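You operate a simulated robot arm through the tools that you are given. There is no shell and no other tool.

You are at the controls of a simulated robot arm. One attempt, no reset.

## Task
Spin the orange bundle dry and lay it on the airing slats.
Fine: into the spin dryer, lid on, three turns of the crank anticlockwise; lid back on at the end.

Only the result counts: the job must be done as asked and must still hold three seconds after the hand-in. Knocking over, shifting, dropping, spilling or breaking anything else fails it. A push-on lid holds only when it is set on centred and level and pressed home; a screw cap is set on level and turned clockwise until tight.

## Robot
A 7-joint arm with a two-finger parallel gripper, fixed in place. Base frame: the origin is at the foot of the arm, x ahead of it, y to its left, z up; the work surface is at about z = 78. Readings come in cm, degrees, newtons and seconds.
With the tool pointing down near the work surface it reaches from about 44 to 92 cm from the base axis. Its first joint turns from -143.0 to 143.0 degrees. Payload 3 kg.
The TCP is the grasp point between the finger pads, 3 cm short of the fingertips. In the tool frame z runs along the fingers and y along their closing line. Largest opening 9.4 cm; finger width 2.8, thickness 1; the body of the gripper, 5 by 9.6 cm, starts 5.5 cm behind the TCP.
Orientation is that of the tool frame in the base frame, as [roll, pitch, yaw] about the fixed x, y, z axes, in that order (R = Rz(yaw) Ry(pitch) Rx(roll)). With the fingers straight down and closing along the base's y, the tool's x points along the base's -x, its y along +y and its z along -z.

## Interface
- The arm moves only by the tool move_arm. Its argument "motion" is a list of rows, each a list of 7 numbers: the opening, from 0 (shut) to 1 (fully open), then the shift along the base's x, y, z in cm, then the turn, a rotation vector about the base's x, y, z in degrees. In form: [[jaw, x, y, z, rx, ry, rz], ...]. A call has 1 to 20 rows; each row is the pose to reach, as a shift and turn from the pose commanded when the call began. A row lasts 0.2 s, in which the tool goes at most 5 cm and 8.6 degrees; a call with a longer step from one row to the next is refused whole, and so is a gripper value outside its range. Where a pose cannot be reached the arm comes as near as it can. A force on the tool above 40 N (or 10 N above the force at the start of the call, whichever is more), or a blocked arm, ends the call early, and 0.2 s more pass. Each finger travels about 7.2 cm/s and halts on what it meets, pressing with about 24 N; the grip force reading is that of the motor and also rises with nothing between the fingers. The clock runs only during rows and for 0.2 s after the last one: add rows that repeat a pose to give the fingers time. It gives the time, the measured TCP pose, the force on the tool (base axes), the opening and the grip force at its end, in the units of the frame above (readings bear some noise), with the torque about the TCP (base axes, N m) and any sound that the robot's microphone picked up.
- Cameras (640 x 400 px; columns grow to the right, rows downward): "scene" is fixed at [4.91, 49.96, 137.92]; the picture's right is [-0.47, -0.88, 0.00], its down [-0.49, 0.27, -0.83] and it looks along [0.73, -0.39, -0.56] (base axes); focal length 372 px, centre (320, 200). "wrist" rides on the gripper at [7.6, 1.4, -10.2] in the tool frame; the picture's right is [-0.18, 0.98, 0.00], its down [-0.75, -0.14, -0.64] and it looks along [-0.63, -0.12, 0.77] (tool axes); focal length 243 px, centre (320, 200). There is no depth. A picture from a camera that has moved, and an enlarged one, comes with that camera's place and axes in the base frame and with its lens.
- capture(camera): a new picture of that camera. The clock stands still meanwhile.
- close_up(camera, box): a new picture of the part [left, top, right, bottom] of that camera's present view, enlarged. The clock stands still meanwhile.
- job_done(): hands the job in; it is judged then, once.

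Nothing tells you positions but the pictures and the camera data. Unless the task says otherwise, let go and move clear before handing in.

The tools are called after "Request:" by a JSON object that holds its "api" and its "payload". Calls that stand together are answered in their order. move_arm: Moves the arm, as the interface text tells. Its arguments: {"type":"object","properties":{"motion":{"type":"array","items":{"type":"array","items":{"type":"number"}}}},"required":["motion"]} The other tools are called the same way: capture (camera) takes a picture; close_up (camera, box) takes an enlarged picture of a part of a camera's view; job_done () hands the job in.

At the start:

```text
time: 0.0
position: [64.87, 5.39, 110.01]
tool_rot: [-179.9, 0.0, 179.9]
force: [-0.2, -0.7, 0.4]
ft_torque: [-0.02, -0.01, 0.01]
finger_gap: 9.41
finger_force: 0.1
```

scene: 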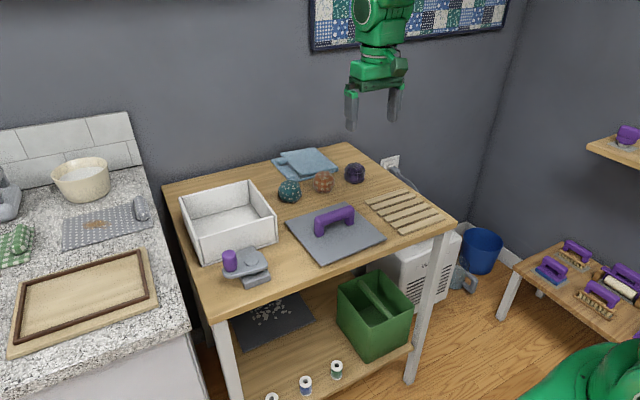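
wrist: 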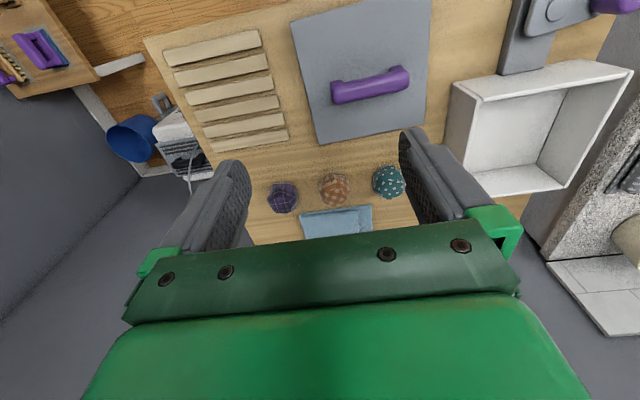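

I see a table with an open white box (spin dryer) with a crank beside it, a grey lid with a purple handle lying on the table, three bundles (teal, orange, dark purple), and slats on the right. I will look closer before moving.

Request:
{"api": "close_up", "payload": {"camera": "scene", "box": [160, 140, 320, 300]}}

Request:
{"api": "close_up", "payload": {"camera": "scene", "box": [260, 130, 460, 270]}}

Request:
{"api": "close_up", "payload": {"camera": "wrist", "box": [420, 0, 640, 200]}}

Request:
{"api": "close_up", "payload": {"camera": "wrist", "box": [140, 0, 440, 240]}}

```text
2.50 times, centred on (240, 220) of scene
camera zoom: at [4.91, 49.96, 137.92], right [-0.47, -0.88, 0.0], down [-0.49, 0.27, -0.83], along [0.73, -0.39, -0.56], focal length 931 px, centre (520, 150)
```

zoom: 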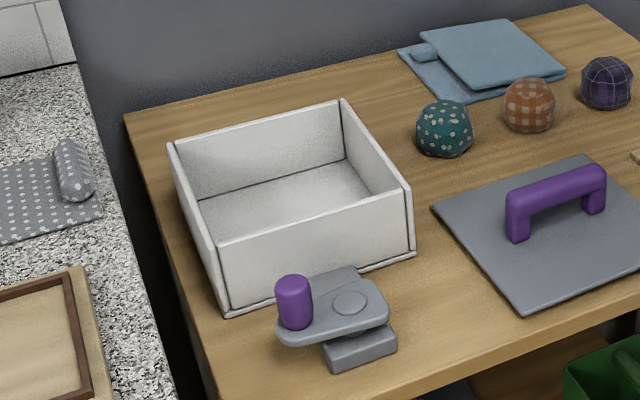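

```text
2.86 times, centred on (360, 200) of scene
camera zoom: at [4.91, 49.96, 137.92], right [-0.47, -0.88, 0.0], down [-0.49, 0.27, -0.83], along [0.73, -0.39, -0.56], focal length 1064 px, centre (206, 200)
```

zoom: 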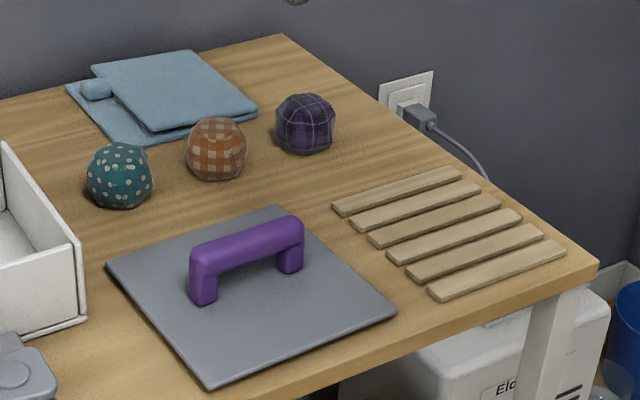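

```text
2.00 times, centred on (530, 100) of wrist
camera zoom: at [57.19, 6.78, 120.08], right [0.18, 0.98, 0.0], down [0.75, -0.14, 0.64], along [0.63, -0.12, -0.77], focal length 485 px, centre (-100, 400)
```

zoom: 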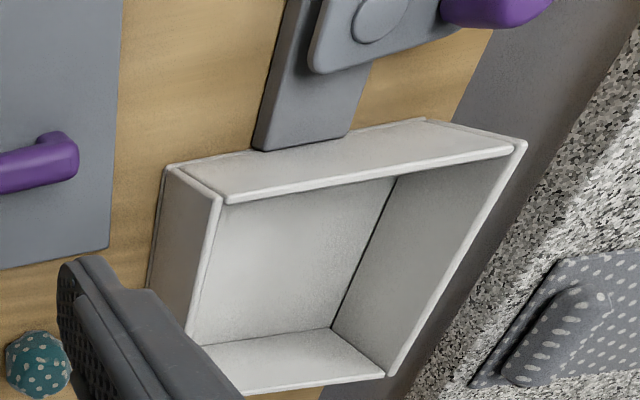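

```text
1.67 times, centred on (290, 120) of wrist
camera zoom: at [57.19, 6.78, 120.08], right [0.18, 0.98, 0.0], down [0.75, -0.14, 0.64], along [0.63, -0.12, -0.77], focal length 404 px, centre (370, 333)
```

zoom: 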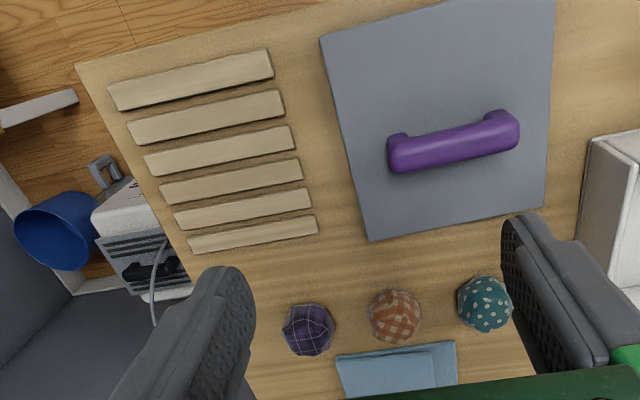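

The orange bundle sits at about (87.7, 4.4), the dryer box spans roughly x 72–90, y 26–44 (rim z ≈ 86), the crank pivot is near (64, 35) with its knob near (63, 40), the lid is centred near (68, 12), and the slats span x 59–74, y −1 to −16. First I move above the orange bundle to check alignment.

Request:
{"api": "move_arm", "payload": {"motion": [[0.9, 3.8, -0.2, -2, 0, 0, 0], [0.9, 7.6, -0.4, -5, 0, 0, 0], [0.9, 11.4, -0.6, -8, 0, 0, 0], [0.9, 15.2, -0.8, -11, 0, 0, 0], [0.9, 19, -0.9, -14, 0, 0, 0], [0.9, 22.8, -1.0, -17, 0, 0, 0], [0.9, 22.8, -1.0, -17, 0, 0, 0]]}}

Request:
{"api": "capture", "payload": {"camera": "wrist"}}

Request:
{"api": "capture", "payload": {"camera": "scene"}}

```text
time: 1.6
position: [87.59, 4.31, 92.77]
tool_rot: [179.9, 0.0, -180.0]
force: [0.5, -0.5, -0.7]
ft_torque: [-0.01, 0.04, 0.0]
finger_gap: 8.48
finger_force: 0.1
```

```text
taken
camera wrist: at [79.96, 5.76, 103.01], right [0.18, 0.98, 0.0], down [0.75, -0.14, 0.64], along [0.63, -0.12, -0.77], focal length 243 px, centre (320, 200)
```

wrist: 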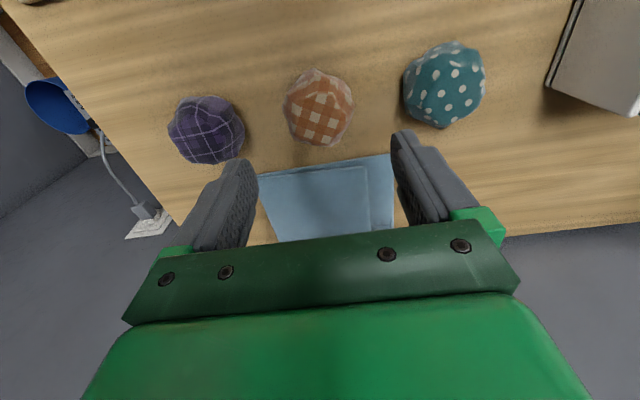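

```text
taken
```

scene: 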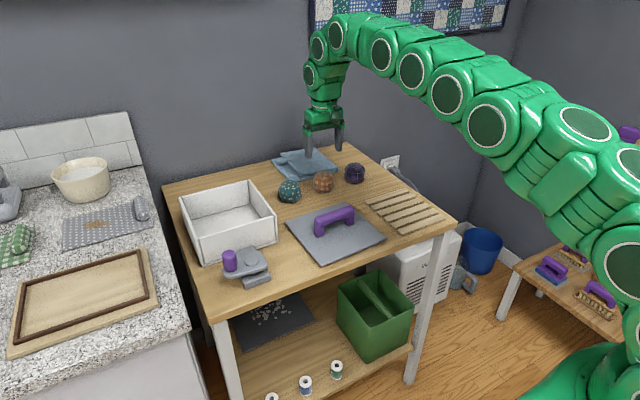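

The orange bundle lines up at about (87.5, 4.2), directly under the fingers, with its neighbours about 11 cm either side. I go down and grip it.

Request:
{"api": "move_arm", "payload": {"motion": [[0.9, 0, 0, -3, 0, 0, 0], [0.9, 0, 0, -6, 0, 0, 0], [0.9, 0, 0, -9, 0, 0, 0], [0.9, 0, 0, -11.3, 0, 0, 0], [0.9, 0, 0, -11.3, 0, 0, 0], [0.5, 0, 0, -11.3, 0, 0, 0], [0.3, 0, 0, -11.3, 0, 0, 0], [0.3, 0, 0, -11.3, 0, 0, 0]]}}

Request:
{"api": "capture", "payload": {"camera": "wrist"}}

```text
time: 3.4
position: [87.78, 4.25, 81.62]
tool_rot: [-179.9, 0.0, 180.0]
force: [-0.2, -0.5, -0.3]
ft_torque: [0.0, 0.0, 0.01]
finger_gap: 6.21
finger_force: 23.9
```

```text
taken
camera wrist: at [80.01, 5.77, 91.79], right [0.18, 0.98, 0.0], down [0.75, -0.14, 0.64], along [0.63, -0.12, -0.77], focal length 243 px, centre (320, 200)
```

wrist: 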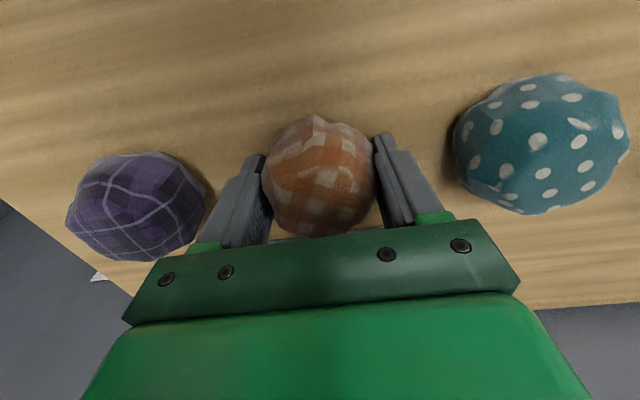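

The bundle is gripped (gap 6.2). Next I lift it and carry it over the dryer, then check the box position from above.

Request:
{"api": "move_arm", "payload": {"motion": [[0.3, 0, 0, 2, 0, 0, 0], [0.3, 0, 0, 6, 0, 0, 0], [0.3, 0, 0, 10, 0, 0, 0], [0.3, 0, 0, 14, 0, 0, 0], [0.3, -0.5, 3, 16, 0, 0, 0], [0.3, -1.5, 7, 16, 0, 0, 0], [0.3, -2.5, 11, 16, 0, 0, 0], [0.3, -3.5, 15, 16, 0, 0, 0], [0.3, -4.5, 19, 16, 0, 0, 0], [0.3, -5.5, 23, 16, 0, 0, 0], [0.3, -6.3, 27, 16, 0, 0, 0], [0.3, -7, 30.7, 16, 0, 0, 0], [0.3, -7, 30.7, 16, 0, 0, 0], [0.3, -7, 30.7, 16, 0, 0, 0]]}}

Request:
{"api": "capture", "payload": {"camera": "wrist"}}

Request:
{"api": "capture", "payload": {"camera": "scene"}}

```text
time: 6.4
position: [80.76, 35.05, 97.5]
tool_rot: [180.0, 0.0, 180.0]
force: [-0.1, -0.1, 0.5]
ft_torque: [0.01, 0.0, -0.03]
finger_gap: 2.82
finger_force: 0.0
```

```text
taken
camera wrist: at [72.94, 36.52, 107.74], right [0.18, 0.98, 0.0], down [0.75, -0.14, 0.64], along [0.63, -0.12, -0.77], focal length 243 px, centre (320, 200)
```

wrist: 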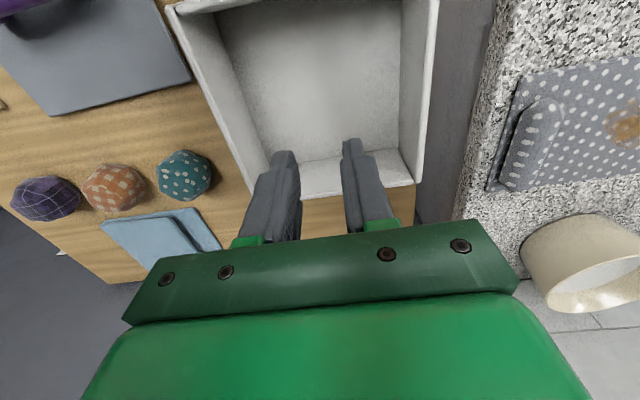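

```text
taken
```

scene: 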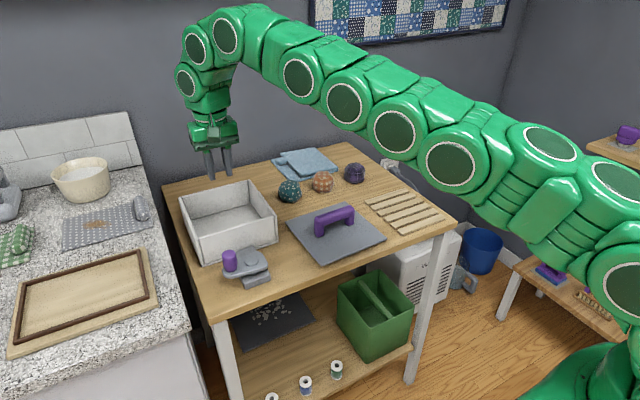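

The bundle slipped out of the fingers on the lift and is still at its original spot; nothing else looks disturbed. I'll use this view to measure the box and check the bundle.

Request:
{"api": "close_up", "payload": {"camera": "wrist", "box": [160, 0, 460, 220]}}

Request:
{"api": "close_up", "payload": {"camera": "scene", "box": [270, 150, 390, 225]}}

Request:
{"api": "close_up", "payload": {"camera": "wrist", "box": [0, 120, 240, 270]}}

```text
1.82 times, centred on (310, 110) of wrist
camera zoom: at [72.94, 36.52, 107.74], right [0.18, 0.98, 0.0], down [0.75, -0.14, 0.64], along [0.63, -0.12, -0.77], focal length 441 px, centre (338, 364)
```

zoom: 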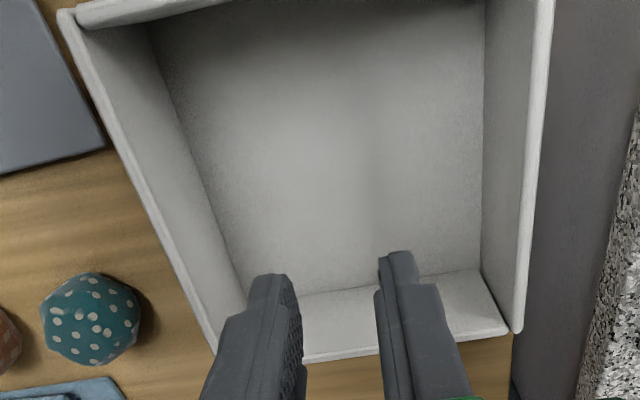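

```text
5.33 times, centred on (330, 188) of scene
camera zoom: at [4.91, 49.96, 137.92], right [-0.47, -0.88, 0.0], down [-0.49, 0.27, -0.83], along [0.73, -0.39, -0.56], focal length 1986 px, centre (267, 267)
```

zoom: 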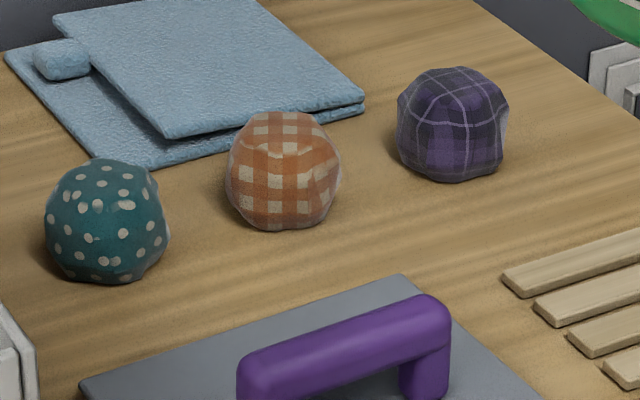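

```text
2.67 times, centred on (120, 195) of wrist
camera zoom: at [72.94, 36.52, 107.74], right [0.18, 0.98, 0.0], down [0.75, -0.14, 0.64], along [0.63, -0.12, -0.77], focal length 647 px, centre (853, 213)
```

zoom: 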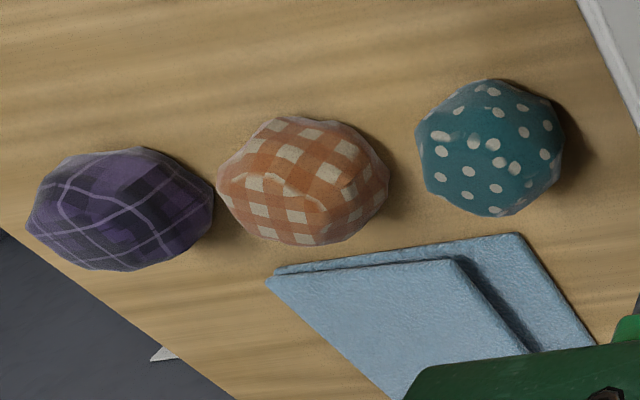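

The box measures x 72–90.2, y 26–44.2, so its centre is about (81.05, 35.1), and the bundle is unmoved at about (87.2, 4.4). I was gripping about half a centimetre too far forward, so I'll go back, centre better and lift slowly.

Request:
{"api": "move_arm", "payload": {"motion": [[0.9, 0.8, -3.7, 0, 0, 0, 0], [0.9, 1.6, -7.7, 0, 0, 0, 0], [0.9, 2.4, -11.7, 0, 0, 0, 0], [0.9, 3.2, -15.7, 0, 0, 0, 0], [0.9, 4.0, -19.7, 0, 0, 0, 0], [0.9, 4.8, -23.7, 0, 0, 0, 0], [0.9, 5.6, -27.7, 0, 0, 0, 0], [0.9, 6.5, -30.7, -2, 0, 0, 0], [0.9, 6.5, -30.7, -6, 0, 0, 0], [0.9, 6.5, -30.7, -6, 0, 0, 0]]}}

Request:
{"api": "capture", "payload": {"camera": "wrist"}}

```text
time: 8.6
position: [87.16, 4.24, 91.56]
tool_rot: [180.0, 0.0, -179.9]
force: [-0.7, 0.2, 0.2]
ft_torque: [0.01, 0.0, 0.0]
finger_gap: 8.47
finger_force: 0.1
```

```text
taken
camera wrist: at [79.46, 5.74, 101.76], right [0.18, 0.98, 0.0], down [0.75, -0.14, 0.64], along [0.63, -0.12, -0.77], focal length 243 px, centre (320, 200)
```

wrist: 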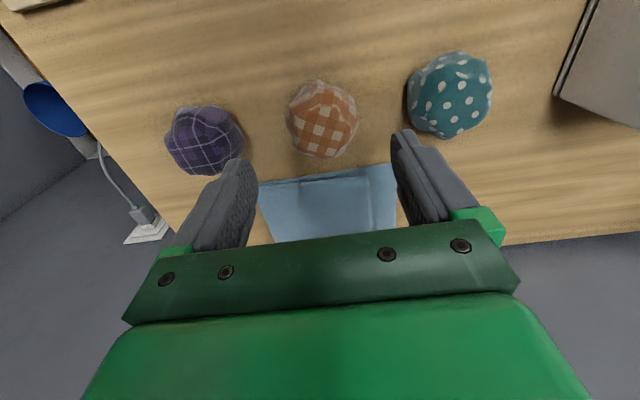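

The orange bundle is centred under the fingers at about (87.4, 4.4). I go down a bit lower this time, close, and wait for the grip to settle before a slow lift.

Request:
{"api": "move_arm", "payload": {"motion": [[0.9, 0.2, 0.05, -3, 0, 0, 0], [0.9, 0.2, 0.05, -6, 0, 0, 0], [0.9, 0.2, 0.05, -9, 0, 0, 0], [0.9, 0.2, 0.05, -10.4, 0, 0, 0], [0.9, 0.2, 0.05, -10.4, 0, 0, 0], [0.5, 0.2, 0.05, -10.4, 0, 0, 0], [0.2, 0.2, 0.05, -10.4, 0, 0, 0], [0.0, 0.2, 0.05, -10.4, 0, 0, 0], [0.0, 0.2, 0.05, -10.4, 0, 0, 0], [0.0, 0.2, 0.05, -10.4, 0, 0, 0]]}}

Request:
{"api": "capture", "payload": {"camera": "wrist"}}

Request:
{"api": "close_up", "payload": {"camera": "scene", "box": [260, 110, 400, 225]}}

```text
time: 10.8
position: [87.4, 4.46, 81.21]
tool_rot: [-180.0, 0.0, 180.0]
force: [0.1, -0.3, -0.2]
ft_torque: [0.0, -0.03, -0.01]
finger_gap: 6.33
finger_force: 24.1
```

```text
taken
camera wrist: at [79.66, 5.91, 91.38], right [0.18, 0.98, 0.0], down [0.75, -0.14, 0.64], along [0.63, -0.12, -0.77], focal length 243 px, centre (320, 200)
```

wrist: 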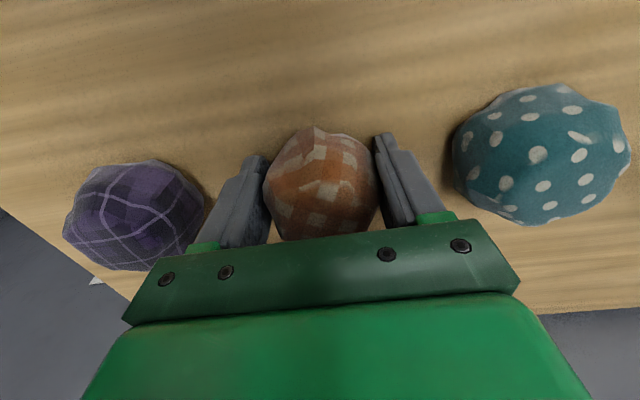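

```text
3.48 times, centred on (330, 168) of scene
camera zoom: at [4.91, 49.96, 137.92], right [-0.47, -0.88, 0.0], down [-0.49, 0.27, -0.83], along [0.73, -0.39, -0.56], focal length 1295 px, centre (285, 313)
```

zoom: 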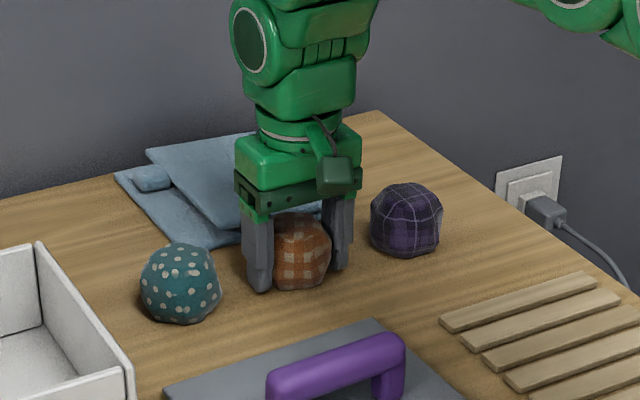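

The bundle is well centred in the grip. I lift slowly and check that it comes along.

Request:
{"api": "move_arm", "payload": {"motion": [[0.0, 0, 0, 0.1, 0, 0, 0], [0.0, 0, 0, 0.3, 0, 0, 0], [0.0, 0, 0, 0.6, 0, 0, 0], [0.0, 0, 0, 1.0, 0, 0, 0], [0.0, 0, 0, 1.4, 0, 0, 0], [0.0, 0, 0, 1.8, 0, 0, 0], [0.0, 0, 0, 2.2, 0, 0, 0]]}}

Request:
{"api": "capture", "payload": {"camera": "wrist"}}

```text
time: 12.4
position: [87.49, 4.38, 83.45]
tool_rot: [179.9, 0.0, 179.9]
force: [-0.1, -0.3, -1.6]
ft_torque: [0.02, -0.01, -0.01]
finger_gap: 6.31
finger_force: 23.8
```

```text
taken
camera wrist: at [79.69, 5.85, 93.58], right [0.18, 0.98, 0.0], down [0.75, -0.14, 0.64], along [0.63, -0.12, -0.77], focal length 243 px, centre (320, 200)
```

wrist: 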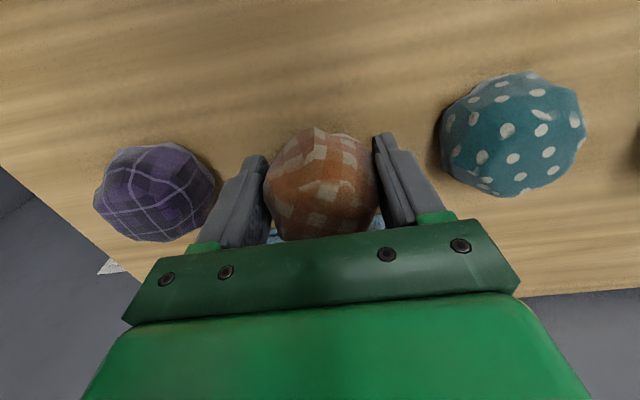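

The bundle is now held (about 1.5 N weight on the tool). I continue lifting gently.

Request:
{"api": "move_arm", "payload": {"motion": [[0.0, 0, 0, 0.3, 0, 0, 0], [0.0, 0, 0, 0.8, 0, 0, 0], [0.0, 0, 0, 1.4, 0, 0, 0], [0.0, 0, 0, 2.1, 0, 0, 0], [0.0, 0, 0, 2.8, 0, 0, 0], [0.0, 0, 0, 3.5, 0, 0, 0], [0.0, 0, 0, 4.2, 0, 0, 0], [0.0, 0, 0, 4.9, 0, 0, 0], [0.0, 0, 0, 5.6, 0, 0, 0], [0.0, 0, 0, 6.3, 0, 0, 0], [0.0, 0, 0, 7.0, 0, 0, 0], [0.0, 0, 0, 7.7, 0, 0, 0], [0.0, 0, 0, 8.4, 0, 0, 0], [0.0, 0, 0, 9.1, 0, 0, 0], [0.0, 0, 0, 9.8, 0, 0, 0], [0.0, 0, 0, 10.4, 0, 0, 0], [0.0, 0, 0, 10.8, 0, 0, 0], [0.0, 0, 0, 11.0, 0, 0, 0]]}}

Request:
{"api": "capture", "payload": {"camera": "wrist"}}

```text
time: 16.2
position: [87.38, 4.24, 94.47]
tool_rot: [-179.9, 0.0, -179.9]
force: [0.3, -0.3, -0.5]
ft_torque: [-0.01, 0.03, -0.01]
finger_gap: 6.31
finger_force: 23.8
```

```text
taken
camera wrist: at [79.69, 5.82, 104.59], right [0.18, 0.98, 0.0], down [0.75, -0.14, 0.64], along [0.63, -0.12, -0.77], focal length 243 px, centre (320, 200)
```

wrist: 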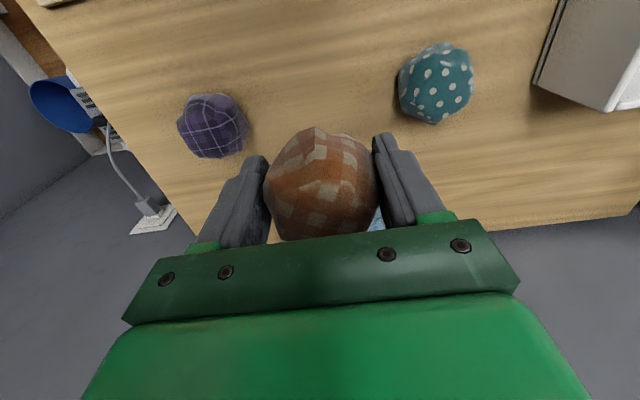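

Still held. I carry it gently across to above the dryer.

Request:
{"api": "move_arm", "payload": {"motion": [[0, -0.07, 0.31, 0, 0, 0, 0], [0, -0.2, 0.92, 0, 0, 0, 0], [0, -0.39, 1.84, 0, 0, 0, 0], [0, -0.72, 3.37, 0, 0, 0, 0], [0, -1.1, 5.2, 0, 0, 0, 0], [0, -1.5, 7.04, 0, 0, 0, 0], [0, -1.89, 8.87, 0, 0, 0, 0], [0, -2.28, 10.71, 0, 0, 0, 0], [0, -2.67, 12.55, 0, 0, 0, 0], [0, -3.06, 14.38, 0, 0, 0, 0], [0, -3.45, 16.22, 0, 0, 0, 0], [0, -3.84, 18.05, 0, 0, 0, 0], [0, -4.23, 19.89, 0, 0, 0, 0], [0, -4.62, 21.73, 0, 0, 0, 0], [0, -5.0, 23.56, 0, 0, 0, 0], [0, -5.4, 25.4, 0, 0, 0, 0], [0, -5.79, 27.23, 0, 0, 0, 0], [0, -6.11, 28.76, 0, 0, 0, 0], [0, -6.37, 29.99, 0, 0, 0, 0], [0, -6.5, 30.6, 0, 0, 0, 0]]}}

Request:
{"api": "capture", "payload": {"camera": "wrist"}}

Request:
{"api": "capture", "payload": {"camera": "scene"}}

```text
time: 20.4
position: [80.9, 34.95, 94.46]
tool_rot: [-180.0, 0.1, -180.0]
force: [0.0, 0.6, -0.3]
ft_torque: [-0.03, -0.02, -0.02]
finger_gap: 6.34
finger_force: 24.1
```

```text
taken
camera wrist: at [73.2, 36.46, 104.62], right [0.18, 0.98, 0.0], down [0.75, -0.14, 0.64], along [0.63, -0.12, -0.77], focal length 243 px, centre (320, 200)
```

wrist: 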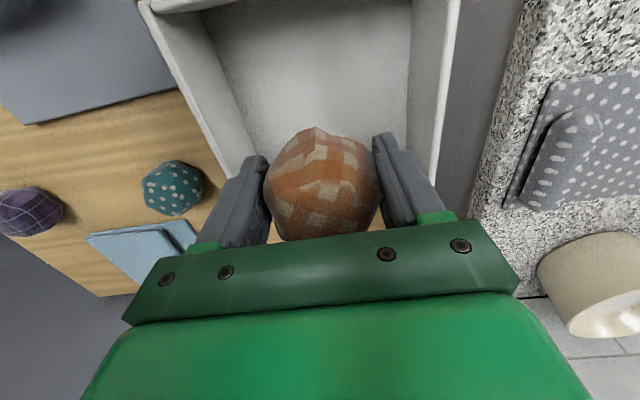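

```text
taken
```

scene: 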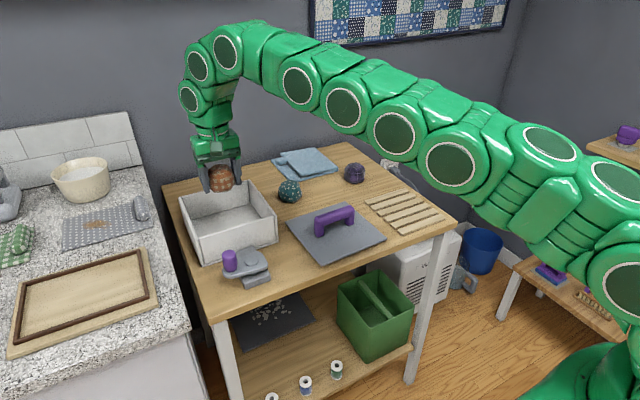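

Held above the box centre. I lower it slowly into the dryer.

Request:
{"api": "move_arm", "payload": {"motion": [[0, 0, 0, -0.3, 0, 0, 0], [0, 0, 0, -0.9, 0, 0, 0], [0, 0, 0, -1.6, 0, 0, 0], [0, 0, 0, -2.4, 0, 0, 0], [0, 0, 0, -3.2, 0, 0, 0], [0, 0, 0, -4.0, 0, 0, 0], [0, 0, 0, -4.8, 0, 0, 0], [0, 0, 0, -5.6, 0, 0, 0], [0, 0, 0, -6.4, 0, 0, 0], [0, 0, 0, -7.2, 0, 0, 0], [0, 0, 0, -8.0, 0, 0, 0], [0, 0, 0, -8.8, 0, 0, 0], [0, 0, 0, -9.6, 0, 0, 0], [0, 0, 0, -10.3, 0, 0, 0], [0, 0, 0, -10.9, 0, 0, 0], [0, 0, 0, -11.3, 0, 0, 0], [0, 0, 0, -11.6, 0, 0, 0], [0, 0, 0, -11.8, 0, 0, 0]]}}

Request:
{"api": "capture", "payload": {"camera": "wrist"}}

```text
time: 24.2
position: [80.78, 34.86, 82.67]
tool_rot: [179.9, 0.0, 180.0]
force: [-0.6, 0.2, -1.8]
ft_torque: [0.01, -0.01, -0.01]
finger_gap: 6.29
finger_force: 24.2
```

```text
taken
camera wrist: at [73.17, 36.43, 92.79], right [0.18, 0.98, 0.0], down [0.75, -0.14, 0.64], along [0.63, -0.12, -0.77], focal length 243 px, centre (320, 200)
```

wrist: 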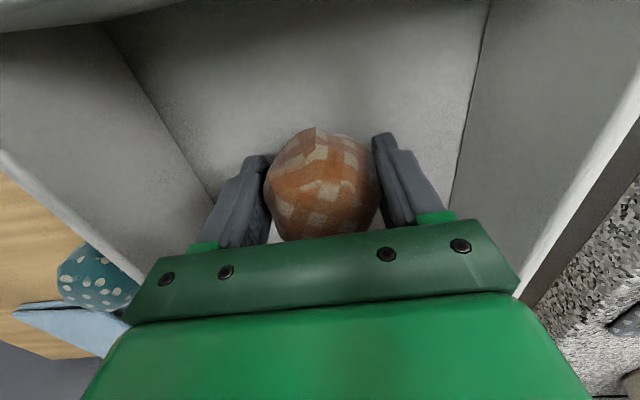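

Still in hand and just above the floor. I lower the last bit until contact, in small steps.

Request:
{"api": "move_arm", "payload": {"motion": [[0, 0, 0, -0.2, 0, 0, 0], [0, 0, 0, -0.4, 0, 0, 0], [0, 0, 0, -0.6, 0, 0, 0], [0, 0, 0, -0.7, 0, 0, 0]]}}

```text
time: 25.2
position: [80.88, 35.1, 81.94]
tool_rot: [180.0, -0.1, -180.0]
force: [-3.6, -2.5, 9.0]
ft_torque: [-0.08, 0.16, 0.05]
finger_gap: 6.27
finger_force: 23.6
```

Contact with the floor of the box (about 9 N). I ease up a hair, open the fingers and withdraw.

Request:
{"api": "move_arm", "payload": {"motion": [[0, 0, 0, 0.1, 0, 0, 0], [0.75, 0, 0, 0.1, 0, 0, 0], [0.9, 0, 0, 0.1, 0, 0, 0], [0.9, 0, 0, 0.1, 0, 0, 0], [0.9, 0, 0, 1, 0, 0, 0], [0.9, 0, 0, 3, 0, 0, 0], [0.9, 0, 0, 6, 0, 0, 0], [0.9, 0, 0, 10, 0, 0, 0], [0.9, 0, 0, 14, 0, 0, 0], [0.9, 0, 0, 17, 0, 0, 0]]}}

Request:
{"api": "capture", "payload": {"camera": "wrist"}}

Request:
{"api": "capture", "payload": {"camera": "scene"}}

```text
time: 27.4
position: [80.89, 34.93, 98.76]
tool_rot: [-180.0, 0.0, -180.0]
force: [0.8, -0.2, 0.4]
ft_torque: [-0.02, 0.0, -0.01]
finger_gap: 8.46
finger_force: 0.0
```

```text
taken
camera wrist: at [73.23, 36.39, 109.04], right [0.18, 0.98, 0.0], down [0.76, -0.14, 0.64], along [0.63, -0.12, -0.77], focal length 243 px, centre (320, 200)
```

wrist: 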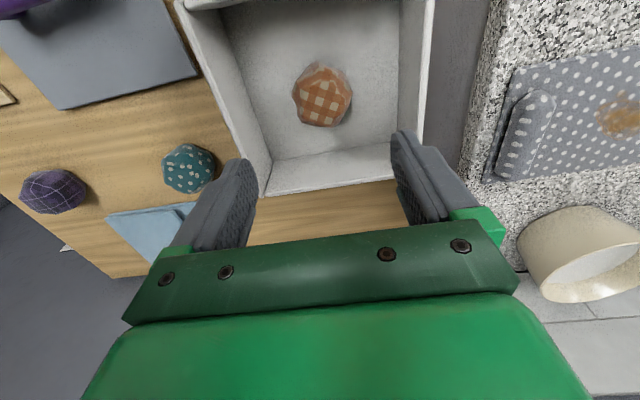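

```text
taken
```

scene: 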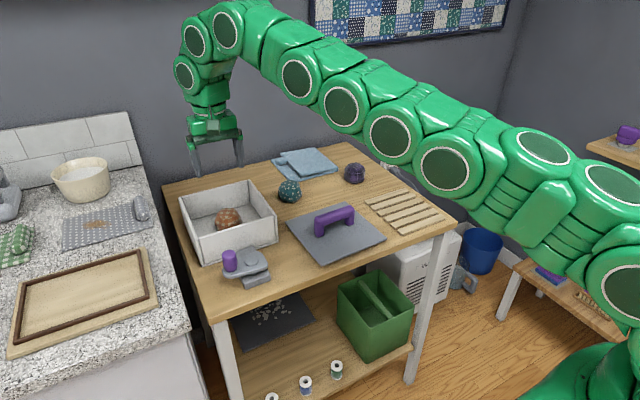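

The bundle is in the dryer. I take close views of the box rim and then head to the lid.

Request:
{"api": "close_up", "payload": {"camera": "wrist", "box": [160, 0, 460, 210]}}

Request:
{"api": "close_up", "payload": {"camera": "scene", "box": [170, 160, 290, 300]}}

Request:
{"api": "close_up", "payload": {"camera": "scene", "box": [275, 180, 395, 275]}}

```text
1.90 times, centred on (310, 105) of wrist
camera zoom: at [73.23, 36.39, 109.04], right [0.18, 0.98, 0.0], down [0.76, -0.14, 0.64], along [0.63, -0.12, -0.77], focal length 462 px, centre (339, 381)
```

zoom: 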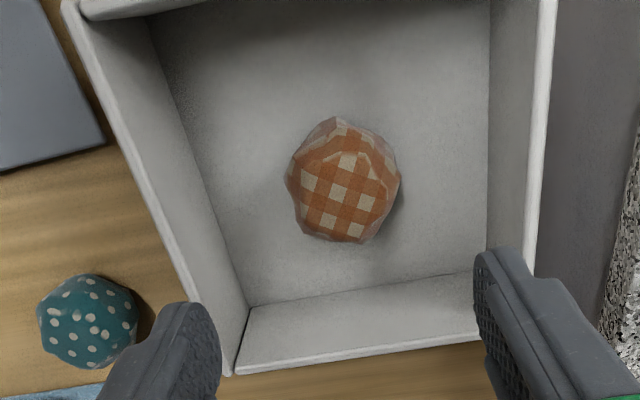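

```text
2.86 times, centred on (230, 230) of scene
camera zoom: at [4.91, 49.96, 137.92], right [-0.47, -0.88, 0.0], down [-0.49, 0.27, -0.83], along [0.73, -0.39, -0.56], focal length 1064 px, centre (577, 114)
```

zoom: 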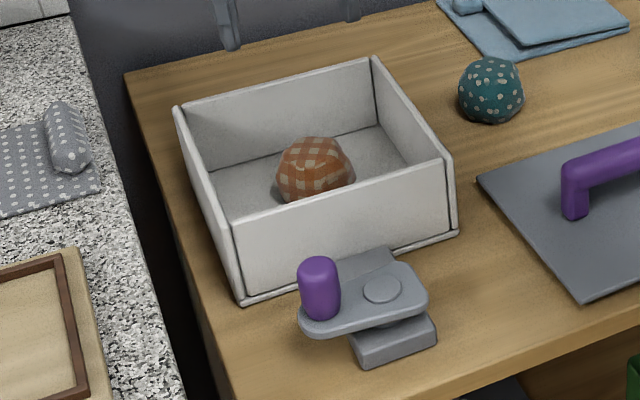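

```text
4.21 times, centred on (335, 228) of scene
camera zoom: at [4.91, 49.96, 137.92], right [-0.47, -0.88, 0.0], down [-0.49, 0.27, -0.83], along [0.73, -0.39, -0.56], focal length 1568 px, centre (257, 84)
```

zoom: 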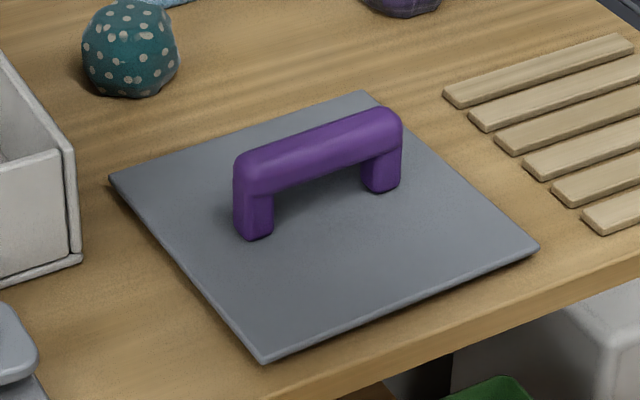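

The lid is a thin plate about 18.6 cm square, centred near (68, 12.2) and turned about +2.5°, with its handle bar along y; the box rim is centred at about (81.1, 35.2). I move above the lid, turning the gripper so the fingers close across the bar.

Request:
{"api": "move_arm", "payload": {"motion": [[0.9, -1.07, -1.9, 0, 0, 0, -7.29], [0.9, -2.14, -3.8, 0, 0, 0, -14.58], [0.9, -3.21, -5.7, 0, 0, 0, -21.87], [0.9, -4.29, -7.6, 0, 0, 0, -29.17], [0.9, -5.36, -9.5, 0, 0, 0, -36.46], [0.9, -6.43, -11.4, 0, 0, 0, -43.75], [0.9, -7.5, -13.3, 0, 0, 0, -51.04], [0.9, -8.57, -15.2, 0, 0, 0, -58.33], [0.9, -9.65, -17.1, 0, 0, 0, -65.62], [0.9, -10.72, -19.0, 0, 0, 0, -72.92], [0.9, -11.8, -20.9, 0, 0, 0, -80.21], [0.9, -12.87, -22.8, -2, 0, 0, -87.5], [0.9, -12.87, -22.8, -4, 0, 0, -87.5], [0.9, -12.87, -22.8, -4, 0, 0, -87.5]]}}

Request:
{"api": "capture", "payload": {"camera": "wrist"}}

Request:
{"api": "capture", "payload": {"camera": "scene"}}

```text
time: 30.4
position: [68.06, 12.12, 94.79]
tool_rot: [-179.9, 0.0, 92.5]
force: [0.5, -0.1, -0.1]
ft_torque: [0.01, -0.01, 0.02]
finger_gap: 8.48
finger_force: 0.0
```

```text
taken
camera wrist: at [69.07, 19.86, 105.06], right [0.99, -0.14, 0.0], down [-0.11, -0.76, 0.64], along [-0.09, -0.64, -0.77], focal length 243 px, centre (320, 200)
```

wrist: 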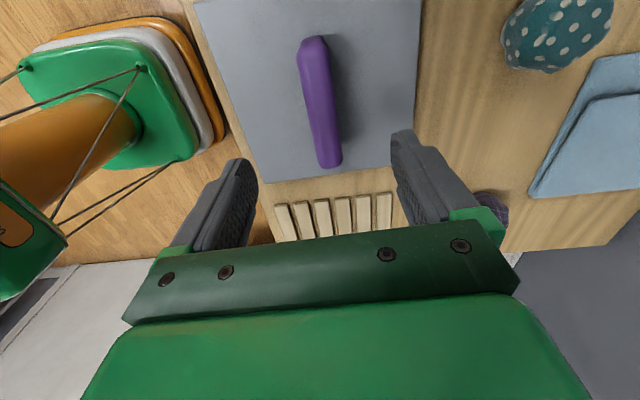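

```text
taken
```

scene: 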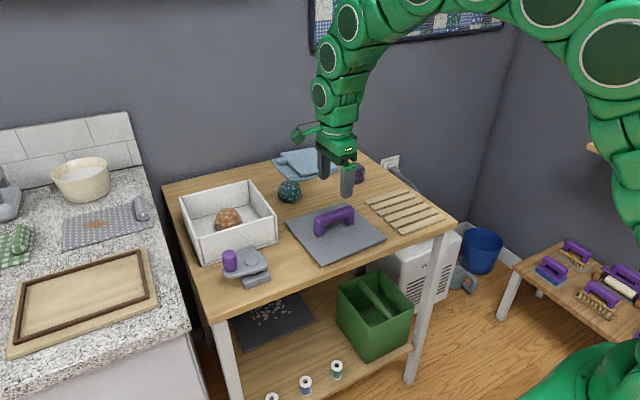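

The fingers are turned correctly. A closer look at the bar from here before going down.

Request:
{"api": "close_up", "payload": {"camera": "wrist", "box": [180, 0, 440, 200]}}

```text
2.00 times, centred on (310, 100) of wrist
camera zoom: at [69.07, 19.86, 105.06], right [0.99, -0.14, 0.0], down [-0.11, -0.76, 0.64], along [-0.09, -0.64, -0.77], focal length 485 px, centre (340, 400)
```

zoom: 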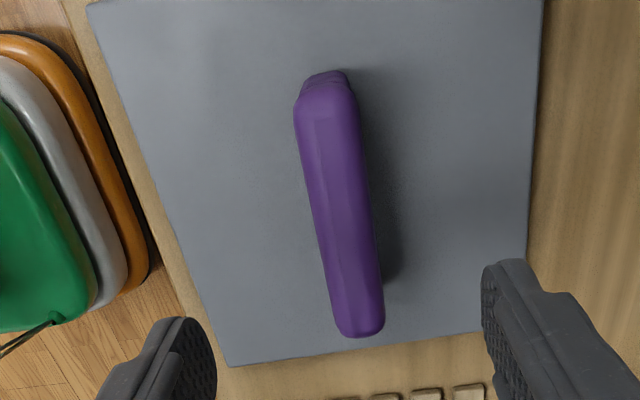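

The bar is centred at about (68.25, 12.1), 2.3 cm wide with its top near z 84.3. I lower onto it and close.

Request:
{"api": "move_arm", "payload": {"motion": [[0.9, 0.25, -0.1, -3, 0, 0, 0], [0.9, 0.25, -0.1, -6, 0, 0, 0], [0.9, 0.25, -0.1, -8.5, 0, 0, 0], [0.7, 0.25, -0.1, -10.5, 0, 0, 0], [0.5, 0.25, -0.1, -11.5, 0, 0, 0], [0.4, 0.25, -0.1, -11.7, 0, 0, 0], [0.3, 0.25, -0.1, -11.7, 0, 0, 0], [0.2, 0.25, -0.1, -11.7, 0, 0, 0], [0.0, 0.25, -0.1, -11.7, 0, 0, 0], [0.0, 0.25, -0.1, -11.7, 0, 0, 0], [0.0, 0.25, -0.1, -11.7, 0, 0, 0]]}}

Request:
{"api": "close_up", "payload": {"camera": "scene", "box": [275, 150, 395, 275]}}

Request:
{"api": "capture", "payload": {"camera": "wrist"}}

```text
time: 32.8
position: [68.3, 11.93, 83.22]
tool_rot: [-180.0, -0.1, 92.5]
force: [2.8, 2.6, 6.5]
ft_torque: [0.1, 0.02, -0.24]
finger_gap: 3.03
finger_force: 23.8
```

```text
3.20 times, centred on (335, 212) of scene
camera zoom: at [4.91, 49.96, 137.92], right [-0.47, -0.88, 0.0], down [-0.49, 0.27, -0.83], along [0.73, -0.39, -0.56], focal length 1192 px, centre (272, 160)
```

zoom: 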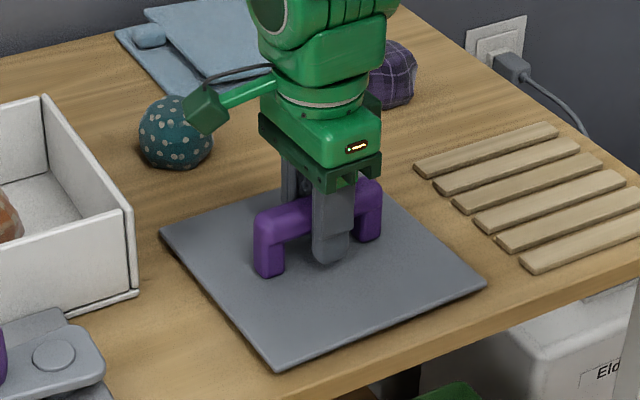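

```text
taken
camera wrist: at [69.28, 19.78, 93.43], right [0.99, -0.14, 0.0], down [-0.11, -0.76, 0.64], along [-0.09, -0.64, -0.77], focal length 243 px, centre (320, 200)
```

wrist: 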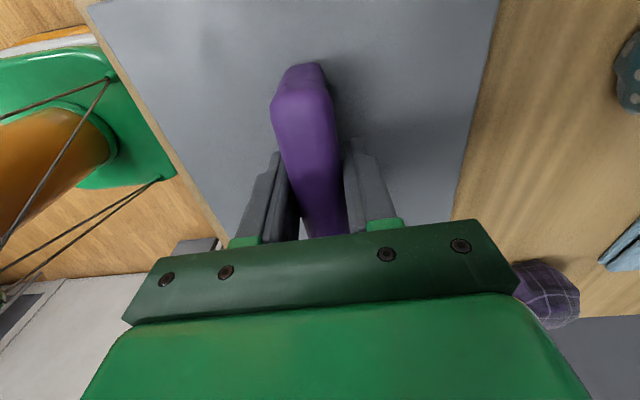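

The bar is gripped (gap 3.0 cm). I lift slowly a few centimetres and check the lid hangs level.

Request:
{"api": "move_arm", "payload": {"motion": [[0, 0, 0, 0.1, 0, 0, 0], [0, 0, 0, 0.3, 0, 0, 0], [0, 0, 0, 0.6, 0, 0, 0], [0, 0, 0, 1.0, 0, 0, 0], [0, 0, 0, 1.4, 0, 0, 0], [0, 0, 0, 1.8, 0, 0, 0], [0, 0, 0, 2.2, 0, 0, 0], [0, 0, 0, 2.6, 0, 0, 0], [0, 0, 0, 3.0, 0, 0, 0], [0, 0, 0, 3.0, 0, 0, 0]]}}

Request:
{"api": "capture", "payload": {"camera": "wrist"}}

Request:
{"api": "close_up", "payload": {"camera": "scene", "box": [255, 140, 415, 275]}}

```text
time: 35.0
position: [68.27, 12.06, 86.25]
tool_rot: [-180.0, 0.0, 92.6]
force: [-0.6, -0.1, -2.8]
ft_torque: [-0.01, 0.03, 0.03]
finger_gap: 3.0
finger_force: 23.7
```

```text
taken
camera wrist: at [69.27, 19.8, 96.38], right [0.99, -0.14, 0.0], down [-0.11, -0.76, 0.64], along [-0.09, -0.64, -0.77], focal length 243 px, centre (320, 200)
```

wrist: 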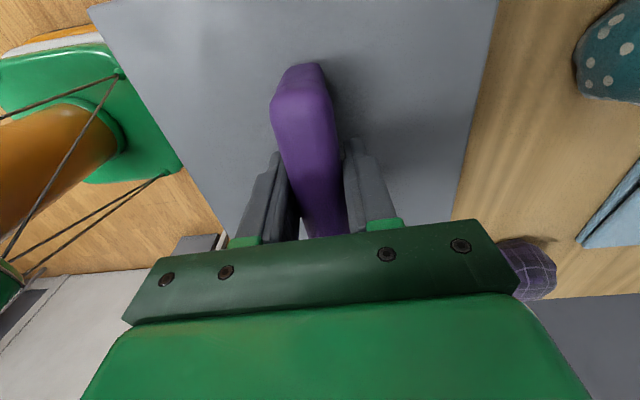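

```text
2.96 times, centred on (335, 208) of scene
camera zoom: at [4.91, 49.96, 137.92], right [-0.47, -0.88, 0.0], down [-0.49, 0.27, -0.83], along [0.73, -0.39, -0.56], focal length 1103 px, centre (276, 178)
```

zoom: 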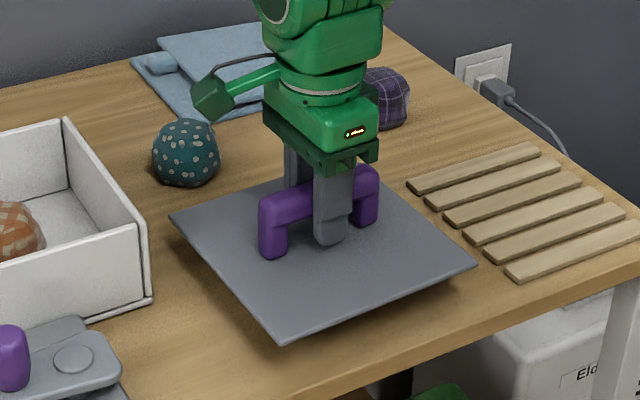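

The lid hangs level from the grip, weighing about 2.8 N. I raise it to clear the crank knob and box, then carry it over the dryer.

Request:
{"api": "move_arm", "payload": {"motion": [[0, 0, 0, 0.3, 0, 0, 0], [0, 0, 0, 0.9, 0, 0, 0], [0, 0, 0, 1.8, 0, 0, 0], [0, 0, 0, 2.8, 0, 0, 0], [0, 0, 0, 3.8, 0, 0, 0], [0, 0, 0, 4.8, 0, 0, 0], [0, 0, 0, 5.8, 0, 0, 0], [0, 0, 0, 6.8, 0, 0, 0], [0, 0, 0, 7.8, 0, 0, 0], [0, 0, 0, 8.8, 0, 0, 0], [0, 0, 0, 9.8, 0, 0, 0], [0, 0, 0, 10.4, 0, 0, 0], [0, 0, 0, 10.7, 0, 0, 0], [0, 0, 0, 10.7, 0, 0, 0]]}}

Request:
{"api": "move_arm", "payload": {"motion": [[0, 0.13, 0.23, 0, 0, 0, 0], [0, 0.39, 0.69, 0, 0, 0, -0.1], [0, 0.77, 1.4, 0, 0, 0, -0.2], [0, 1.3, 2.4, 0, 0, 0, -0.3], [0, 2.06, 3.7, 0, 0, 0, -0.4], [0, 2.83, 5.1, 0, 0, 0, -0.5], [0, 3.6, 6.5, 0, 0, 0, -0.6], [0, 4.4, 7.9, 0, 0, 0, -0.7], [0, 5.2, 9.35, 0, 0, 0, -0.8], [0, 6.0, 10.8, 0, 0, 0, -1.0], [0, 6.8, 12.2, 0, 0, 0, -1.1], [0, 7.6, 13.7, 0, 0, 0, -1.2], [0, 8.4, 15.1, 0, 0, 0, -1.4], [0, 9.2, 16.5, 0, 0, 0, -1.5], [0, 10.0, 18.0, 0, 0, 0, -1.6], [0, 10.8, 19.4, 0, 0, 0, -1.7], [0, 11.6, 20.9, 0, 0, 0, -1.9], [0, 12.3, 22.1, 0, 0, 0, -2.0], [0, 12.7, 22.85, 0, 0, 0, -2.1], [0, 12.85, 23.1, 0, 0, 0, -2.1]]}}

Request:
{"api": "capture", "payload": {"camera": "scene"}}

Request:
{"api": "capture", "payload": {"camera": "wrist"}}

```text
time: 38.0
position: [68.33, 12.17, 96.88]
tool_rot: [-180.0, 0.1, 92.4]
force: [0.4, 0.2, -2.6]
ft_torque: [0.02, 0.05, -0.04]
finger_gap: 3.01
finger_force: 24.1
```

```text
time: 42.2
position: [81.1, 35.21, 96.81]
tool_rot: [180.0, 0.0, 90.4]
force: [0.3, 1.1, -1.3]
ft_torque: [0.01, -0.03, 0.03]
finger_gap: 2.99
finger_force: 24.6
```

```text
taken
```

scene: 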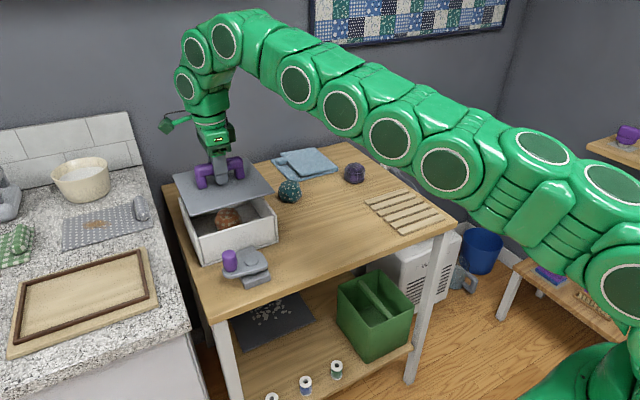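

```text
taken
camera wrist: at [82.39, 42.91, 107.04], right [0.98, -0.18, 0.0], down [-0.13, -0.75, 0.64], along [-0.11, -0.63, -0.77], focal length 243 px, centre (320, 200)
```

wrist: 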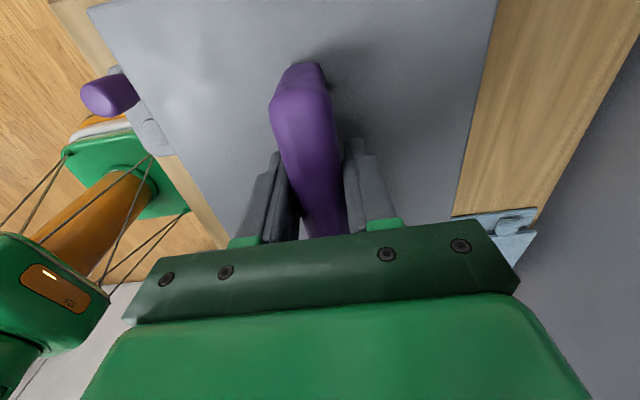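

The lid is over the dryer. I check its alignment against the box in an enlarged view.

Request:
{"api": "close_up", "payload": {"camera": "scene", "box": [160, 140, 300, 280]}}

```text
2.86 times, centred on (230, 210) of scene
camera zoom: at [4.91, 49.96, 137.92], right [-0.47, -0.88, 0.0], down [-0.49, 0.27, -0.83], along [0.73, -0.39, -0.56], focal length 1064 px, centre (577, 171)
```

zoom: 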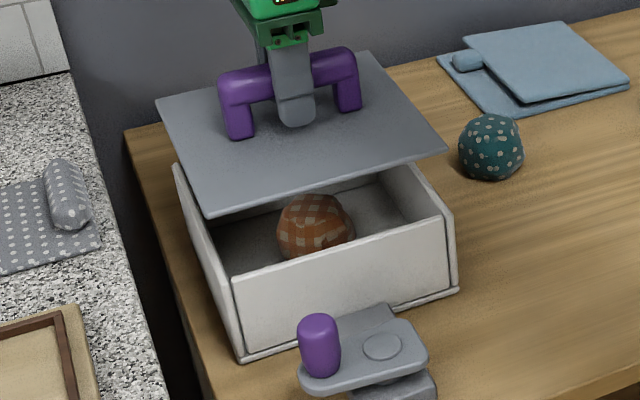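

The lid centre reads about (81.0, 35.2) with almost no twist, matching the box centre (81.05, 35.15). I lower to just above the rim and re-check.

Request:
{"api": "move_arm", "payload": {"motion": [[0, 0, 0, -0.4, 0, 0, 0], [0, 0, 0, -1.0, 0, 0, 0], [0, 0, 0, -1.6, 0, 0, 0], [0, 0, 0, -2.2, 0, 0, 0], [0, 0, 0, -2.8, 0, 0, 0], [0, 0, 0, -3.4, 0, 0, 0], [0, 0, 0, -4.0, 0, 0, 0], [0, 0, 0, -4.4, 0, 0, 0], [0, 0, 0, -4.4, 0, 0, 0]]}}

Request:
{"api": "close_up", "payload": {"camera": "scene", "box": [160, 150, 300, 280]}}

```text
time: 44.2
position: [81.12, 35.09, 92.49]
tool_rot: [-179.9, -0.1, 90.5]
force: [0.1, -0.2, -2.3]
ft_torque: [-0.01, 0.0, 0.01]
finger_gap: 3.03
finger_force: 24.4
```

```text
3.08 times, centred on (230, 215) of scene
camera zoom: at [4.91, 49.96, 137.92], right [-0.47, -0.88, 0.0], down [-0.49, 0.27, -0.83], along [0.73, -0.39, -0.56], focal length 1146 px, centre (597, 154)
```

zoom: 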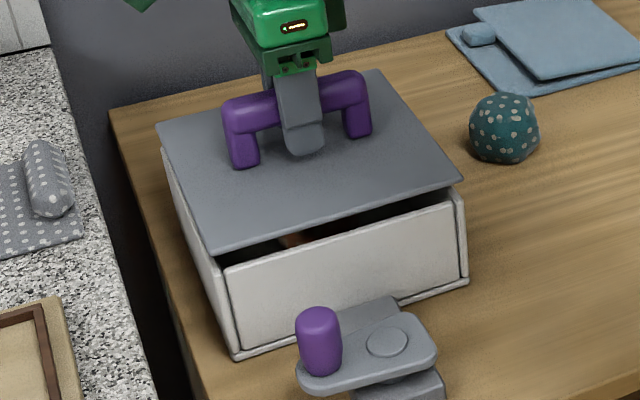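

Alignment looks good with a gap of a bit over a centimetre left. I lower in small steps until it seats.

Request:
{"api": "move_arm", "payload": {"motion": [[0, 0, 0, -0.2, 0, 0, 0], [0, 0, 0, -0.4, 0, 0, 0], [0, 0, 0, -0.6, 0, 0, 0], [0, 0, 0, -0.8, 0, 0, 0], [0, 0, 0, -1.0, 0, 0, 0], [0, 0, 0, -1.1, 0, 0, 0]]}}

Request:
{"api": "close_up", "payload": {"camera": "scene", "box": [160, 150, 300, 280]}}

```text
time: 45.6
position: [81.1, 35.21, 91.49]
tool_rot: [179.9, 0.0, 90.3]
force: [-0.2, 0.2, -2.3]
ft_torque: [-0.02, -0.01, -0.02]
finger_gap: 3.02
finger_force: 24.0
```

```text
3.08 times, centred on (230, 215) of scene
camera zoom: at [4.91, 49.96, 137.92], right [-0.47, -0.88, 0.0], down [-0.49, 0.27, -0.83], along [0.73, -0.39, -0.56], focal length 1146 px, centre (597, 154)
```

zoom: 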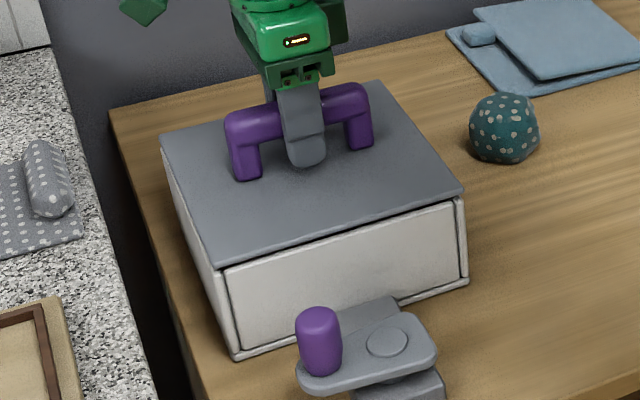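

Almost seated and the edges line up. I keep going down in small steps to contact.

Request:
{"api": "move_arm", "payload": {"motion": [[0, 0, 0, -0.15, 0, 0, 0], [0, 0, 0, -0.3, 0, 0, 0], [0, 0, 0, -0.45, 0, 0, 0]]}}

```text
time: 46.4
position: [80.98, 35.15, 91.05]
tool_rot: [180.0, 0.0, 90.4]
force: [-3.2, -2.6, 9.2]
ft_torque: [-0.35, 0.05, -0.08]
finger_gap: 2.99
finger_force: 24.1
```

Contact at about the expected height (91.05). I look, then press it home further.

Request:
{"api": "close_up", "payload": {"camera": "scene", "box": [160, 150, 300, 280]}}

Request:
{"api": "move_arm", "payload": {"motion": [[0, 0, 0, -0.1, 0, 0, 0], [0, 0, 0, -0.2, 0, 0, 0], [0, 0, 0, -0.3, 0, 0, 0]]}}

Request:
{"api": "close_up", "payload": {"camera": "scene", "box": [160, 150, 300, 280]}}

```text
3.08 times, centred on (230, 215) of scene
camera zoom: at [4.91, 49.96, 137.92], right [-0.47, -0.88, 0.0], down [-0.49, 0.27, -0.83], along [0.73, -0.39, -0.56], focal length 1146 px, centre (597, 154)
```

zoom: 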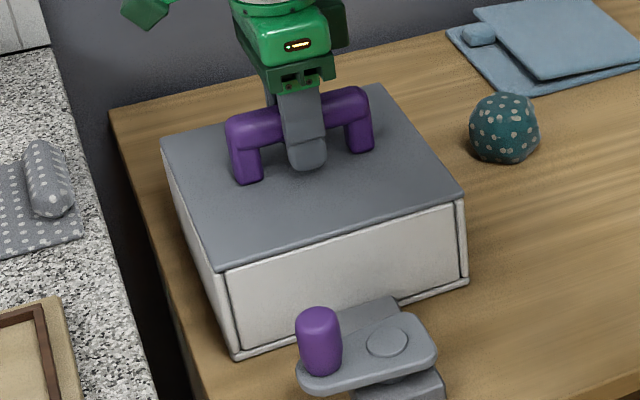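

```text
time: 47.2
position: [81.07, 35.28, 90.76]
tool_rot: [179.9, 0.0, 90.3]
force: [5.8, -1.5, 23.3]
ft_torque: [0.04, 0.09, -0.05]
finger_gap: 3.05
finger_force: 24.2
```

```text
3.08 times, centred on (230, 215) of scene
camera zoom: at [4.91, 49.96, 137.92], right [-0.47, -0.88, 0.0], down [-0.49, 0.27, -0.83], along [0.73, -0.39, -0.56], focal length 1146 px, centre (597, 154)
```

zoom: 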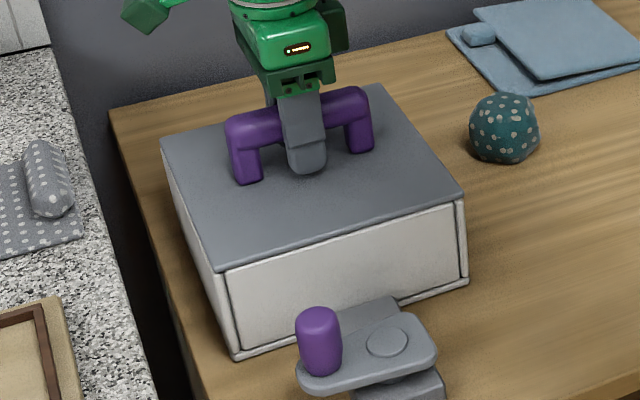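

The lid sits flat with 23 N on it. I press a little more to make sure it is home.

Request:
{"api": "move_arm", "payload": {"motion": [[0, 0, 0, -0.1, 0, 0, 0], [0, 0, 0, -0.2, 0, 0, 0], [0, 0, 0, -0.3, 0, 0, 0], [0, 0, 0, -0.4, 0, 0, 0]]}}

```text
time: 48.2
position: [81.09, 35.18, 90.2]
tool_rot: [179.9, 0.0, 90.5]
force: [-8.4, 0.0, 24.2]
ft_torque: [0.04, -0.03, -0.01]
finger_gap: 3.06
finger_force: 24.4
```

The fingers are just sliding down the bar at about 24 N. I open slightly and press on the plate directly with both fingertips, evenly either side of the bar.

Request:
{"api": "move_arm", "payload": {"motion": [[0.45, 0, 0, 0.2, 0, 0, 0], [0.45, 0, 0, 0.2, 0, 0, 0], [0.45, 0, 0, -0.1, 0, 0, 0], [0.45, 0, 0, -0.3, 0, 0, 0], [0.45, 0, 0, -0.5, 0, 0, 0], [0.45, 0, 0, -0.7, 0, 0, 0], [0.45, 0, 0, -0.9, 0, 0, 0], [0.45, 0, 0, -1.1, 0, 0, 0]]}}

```text
time: 49.5
position: [81.25, 35.13, 90.07]
tool_rot: [179.5, -0.2, 90.4]
force: [-4.3, -0.8, 6.9]
ft_torque: [-0.13, 0.27, -0.05]
finger_gap: 4.47
finger_force: 2.0
stopped in row 6: the force on the tool passed its limit at 45 N (the readings are from after the stop); the commanded pose is now the measured one
```

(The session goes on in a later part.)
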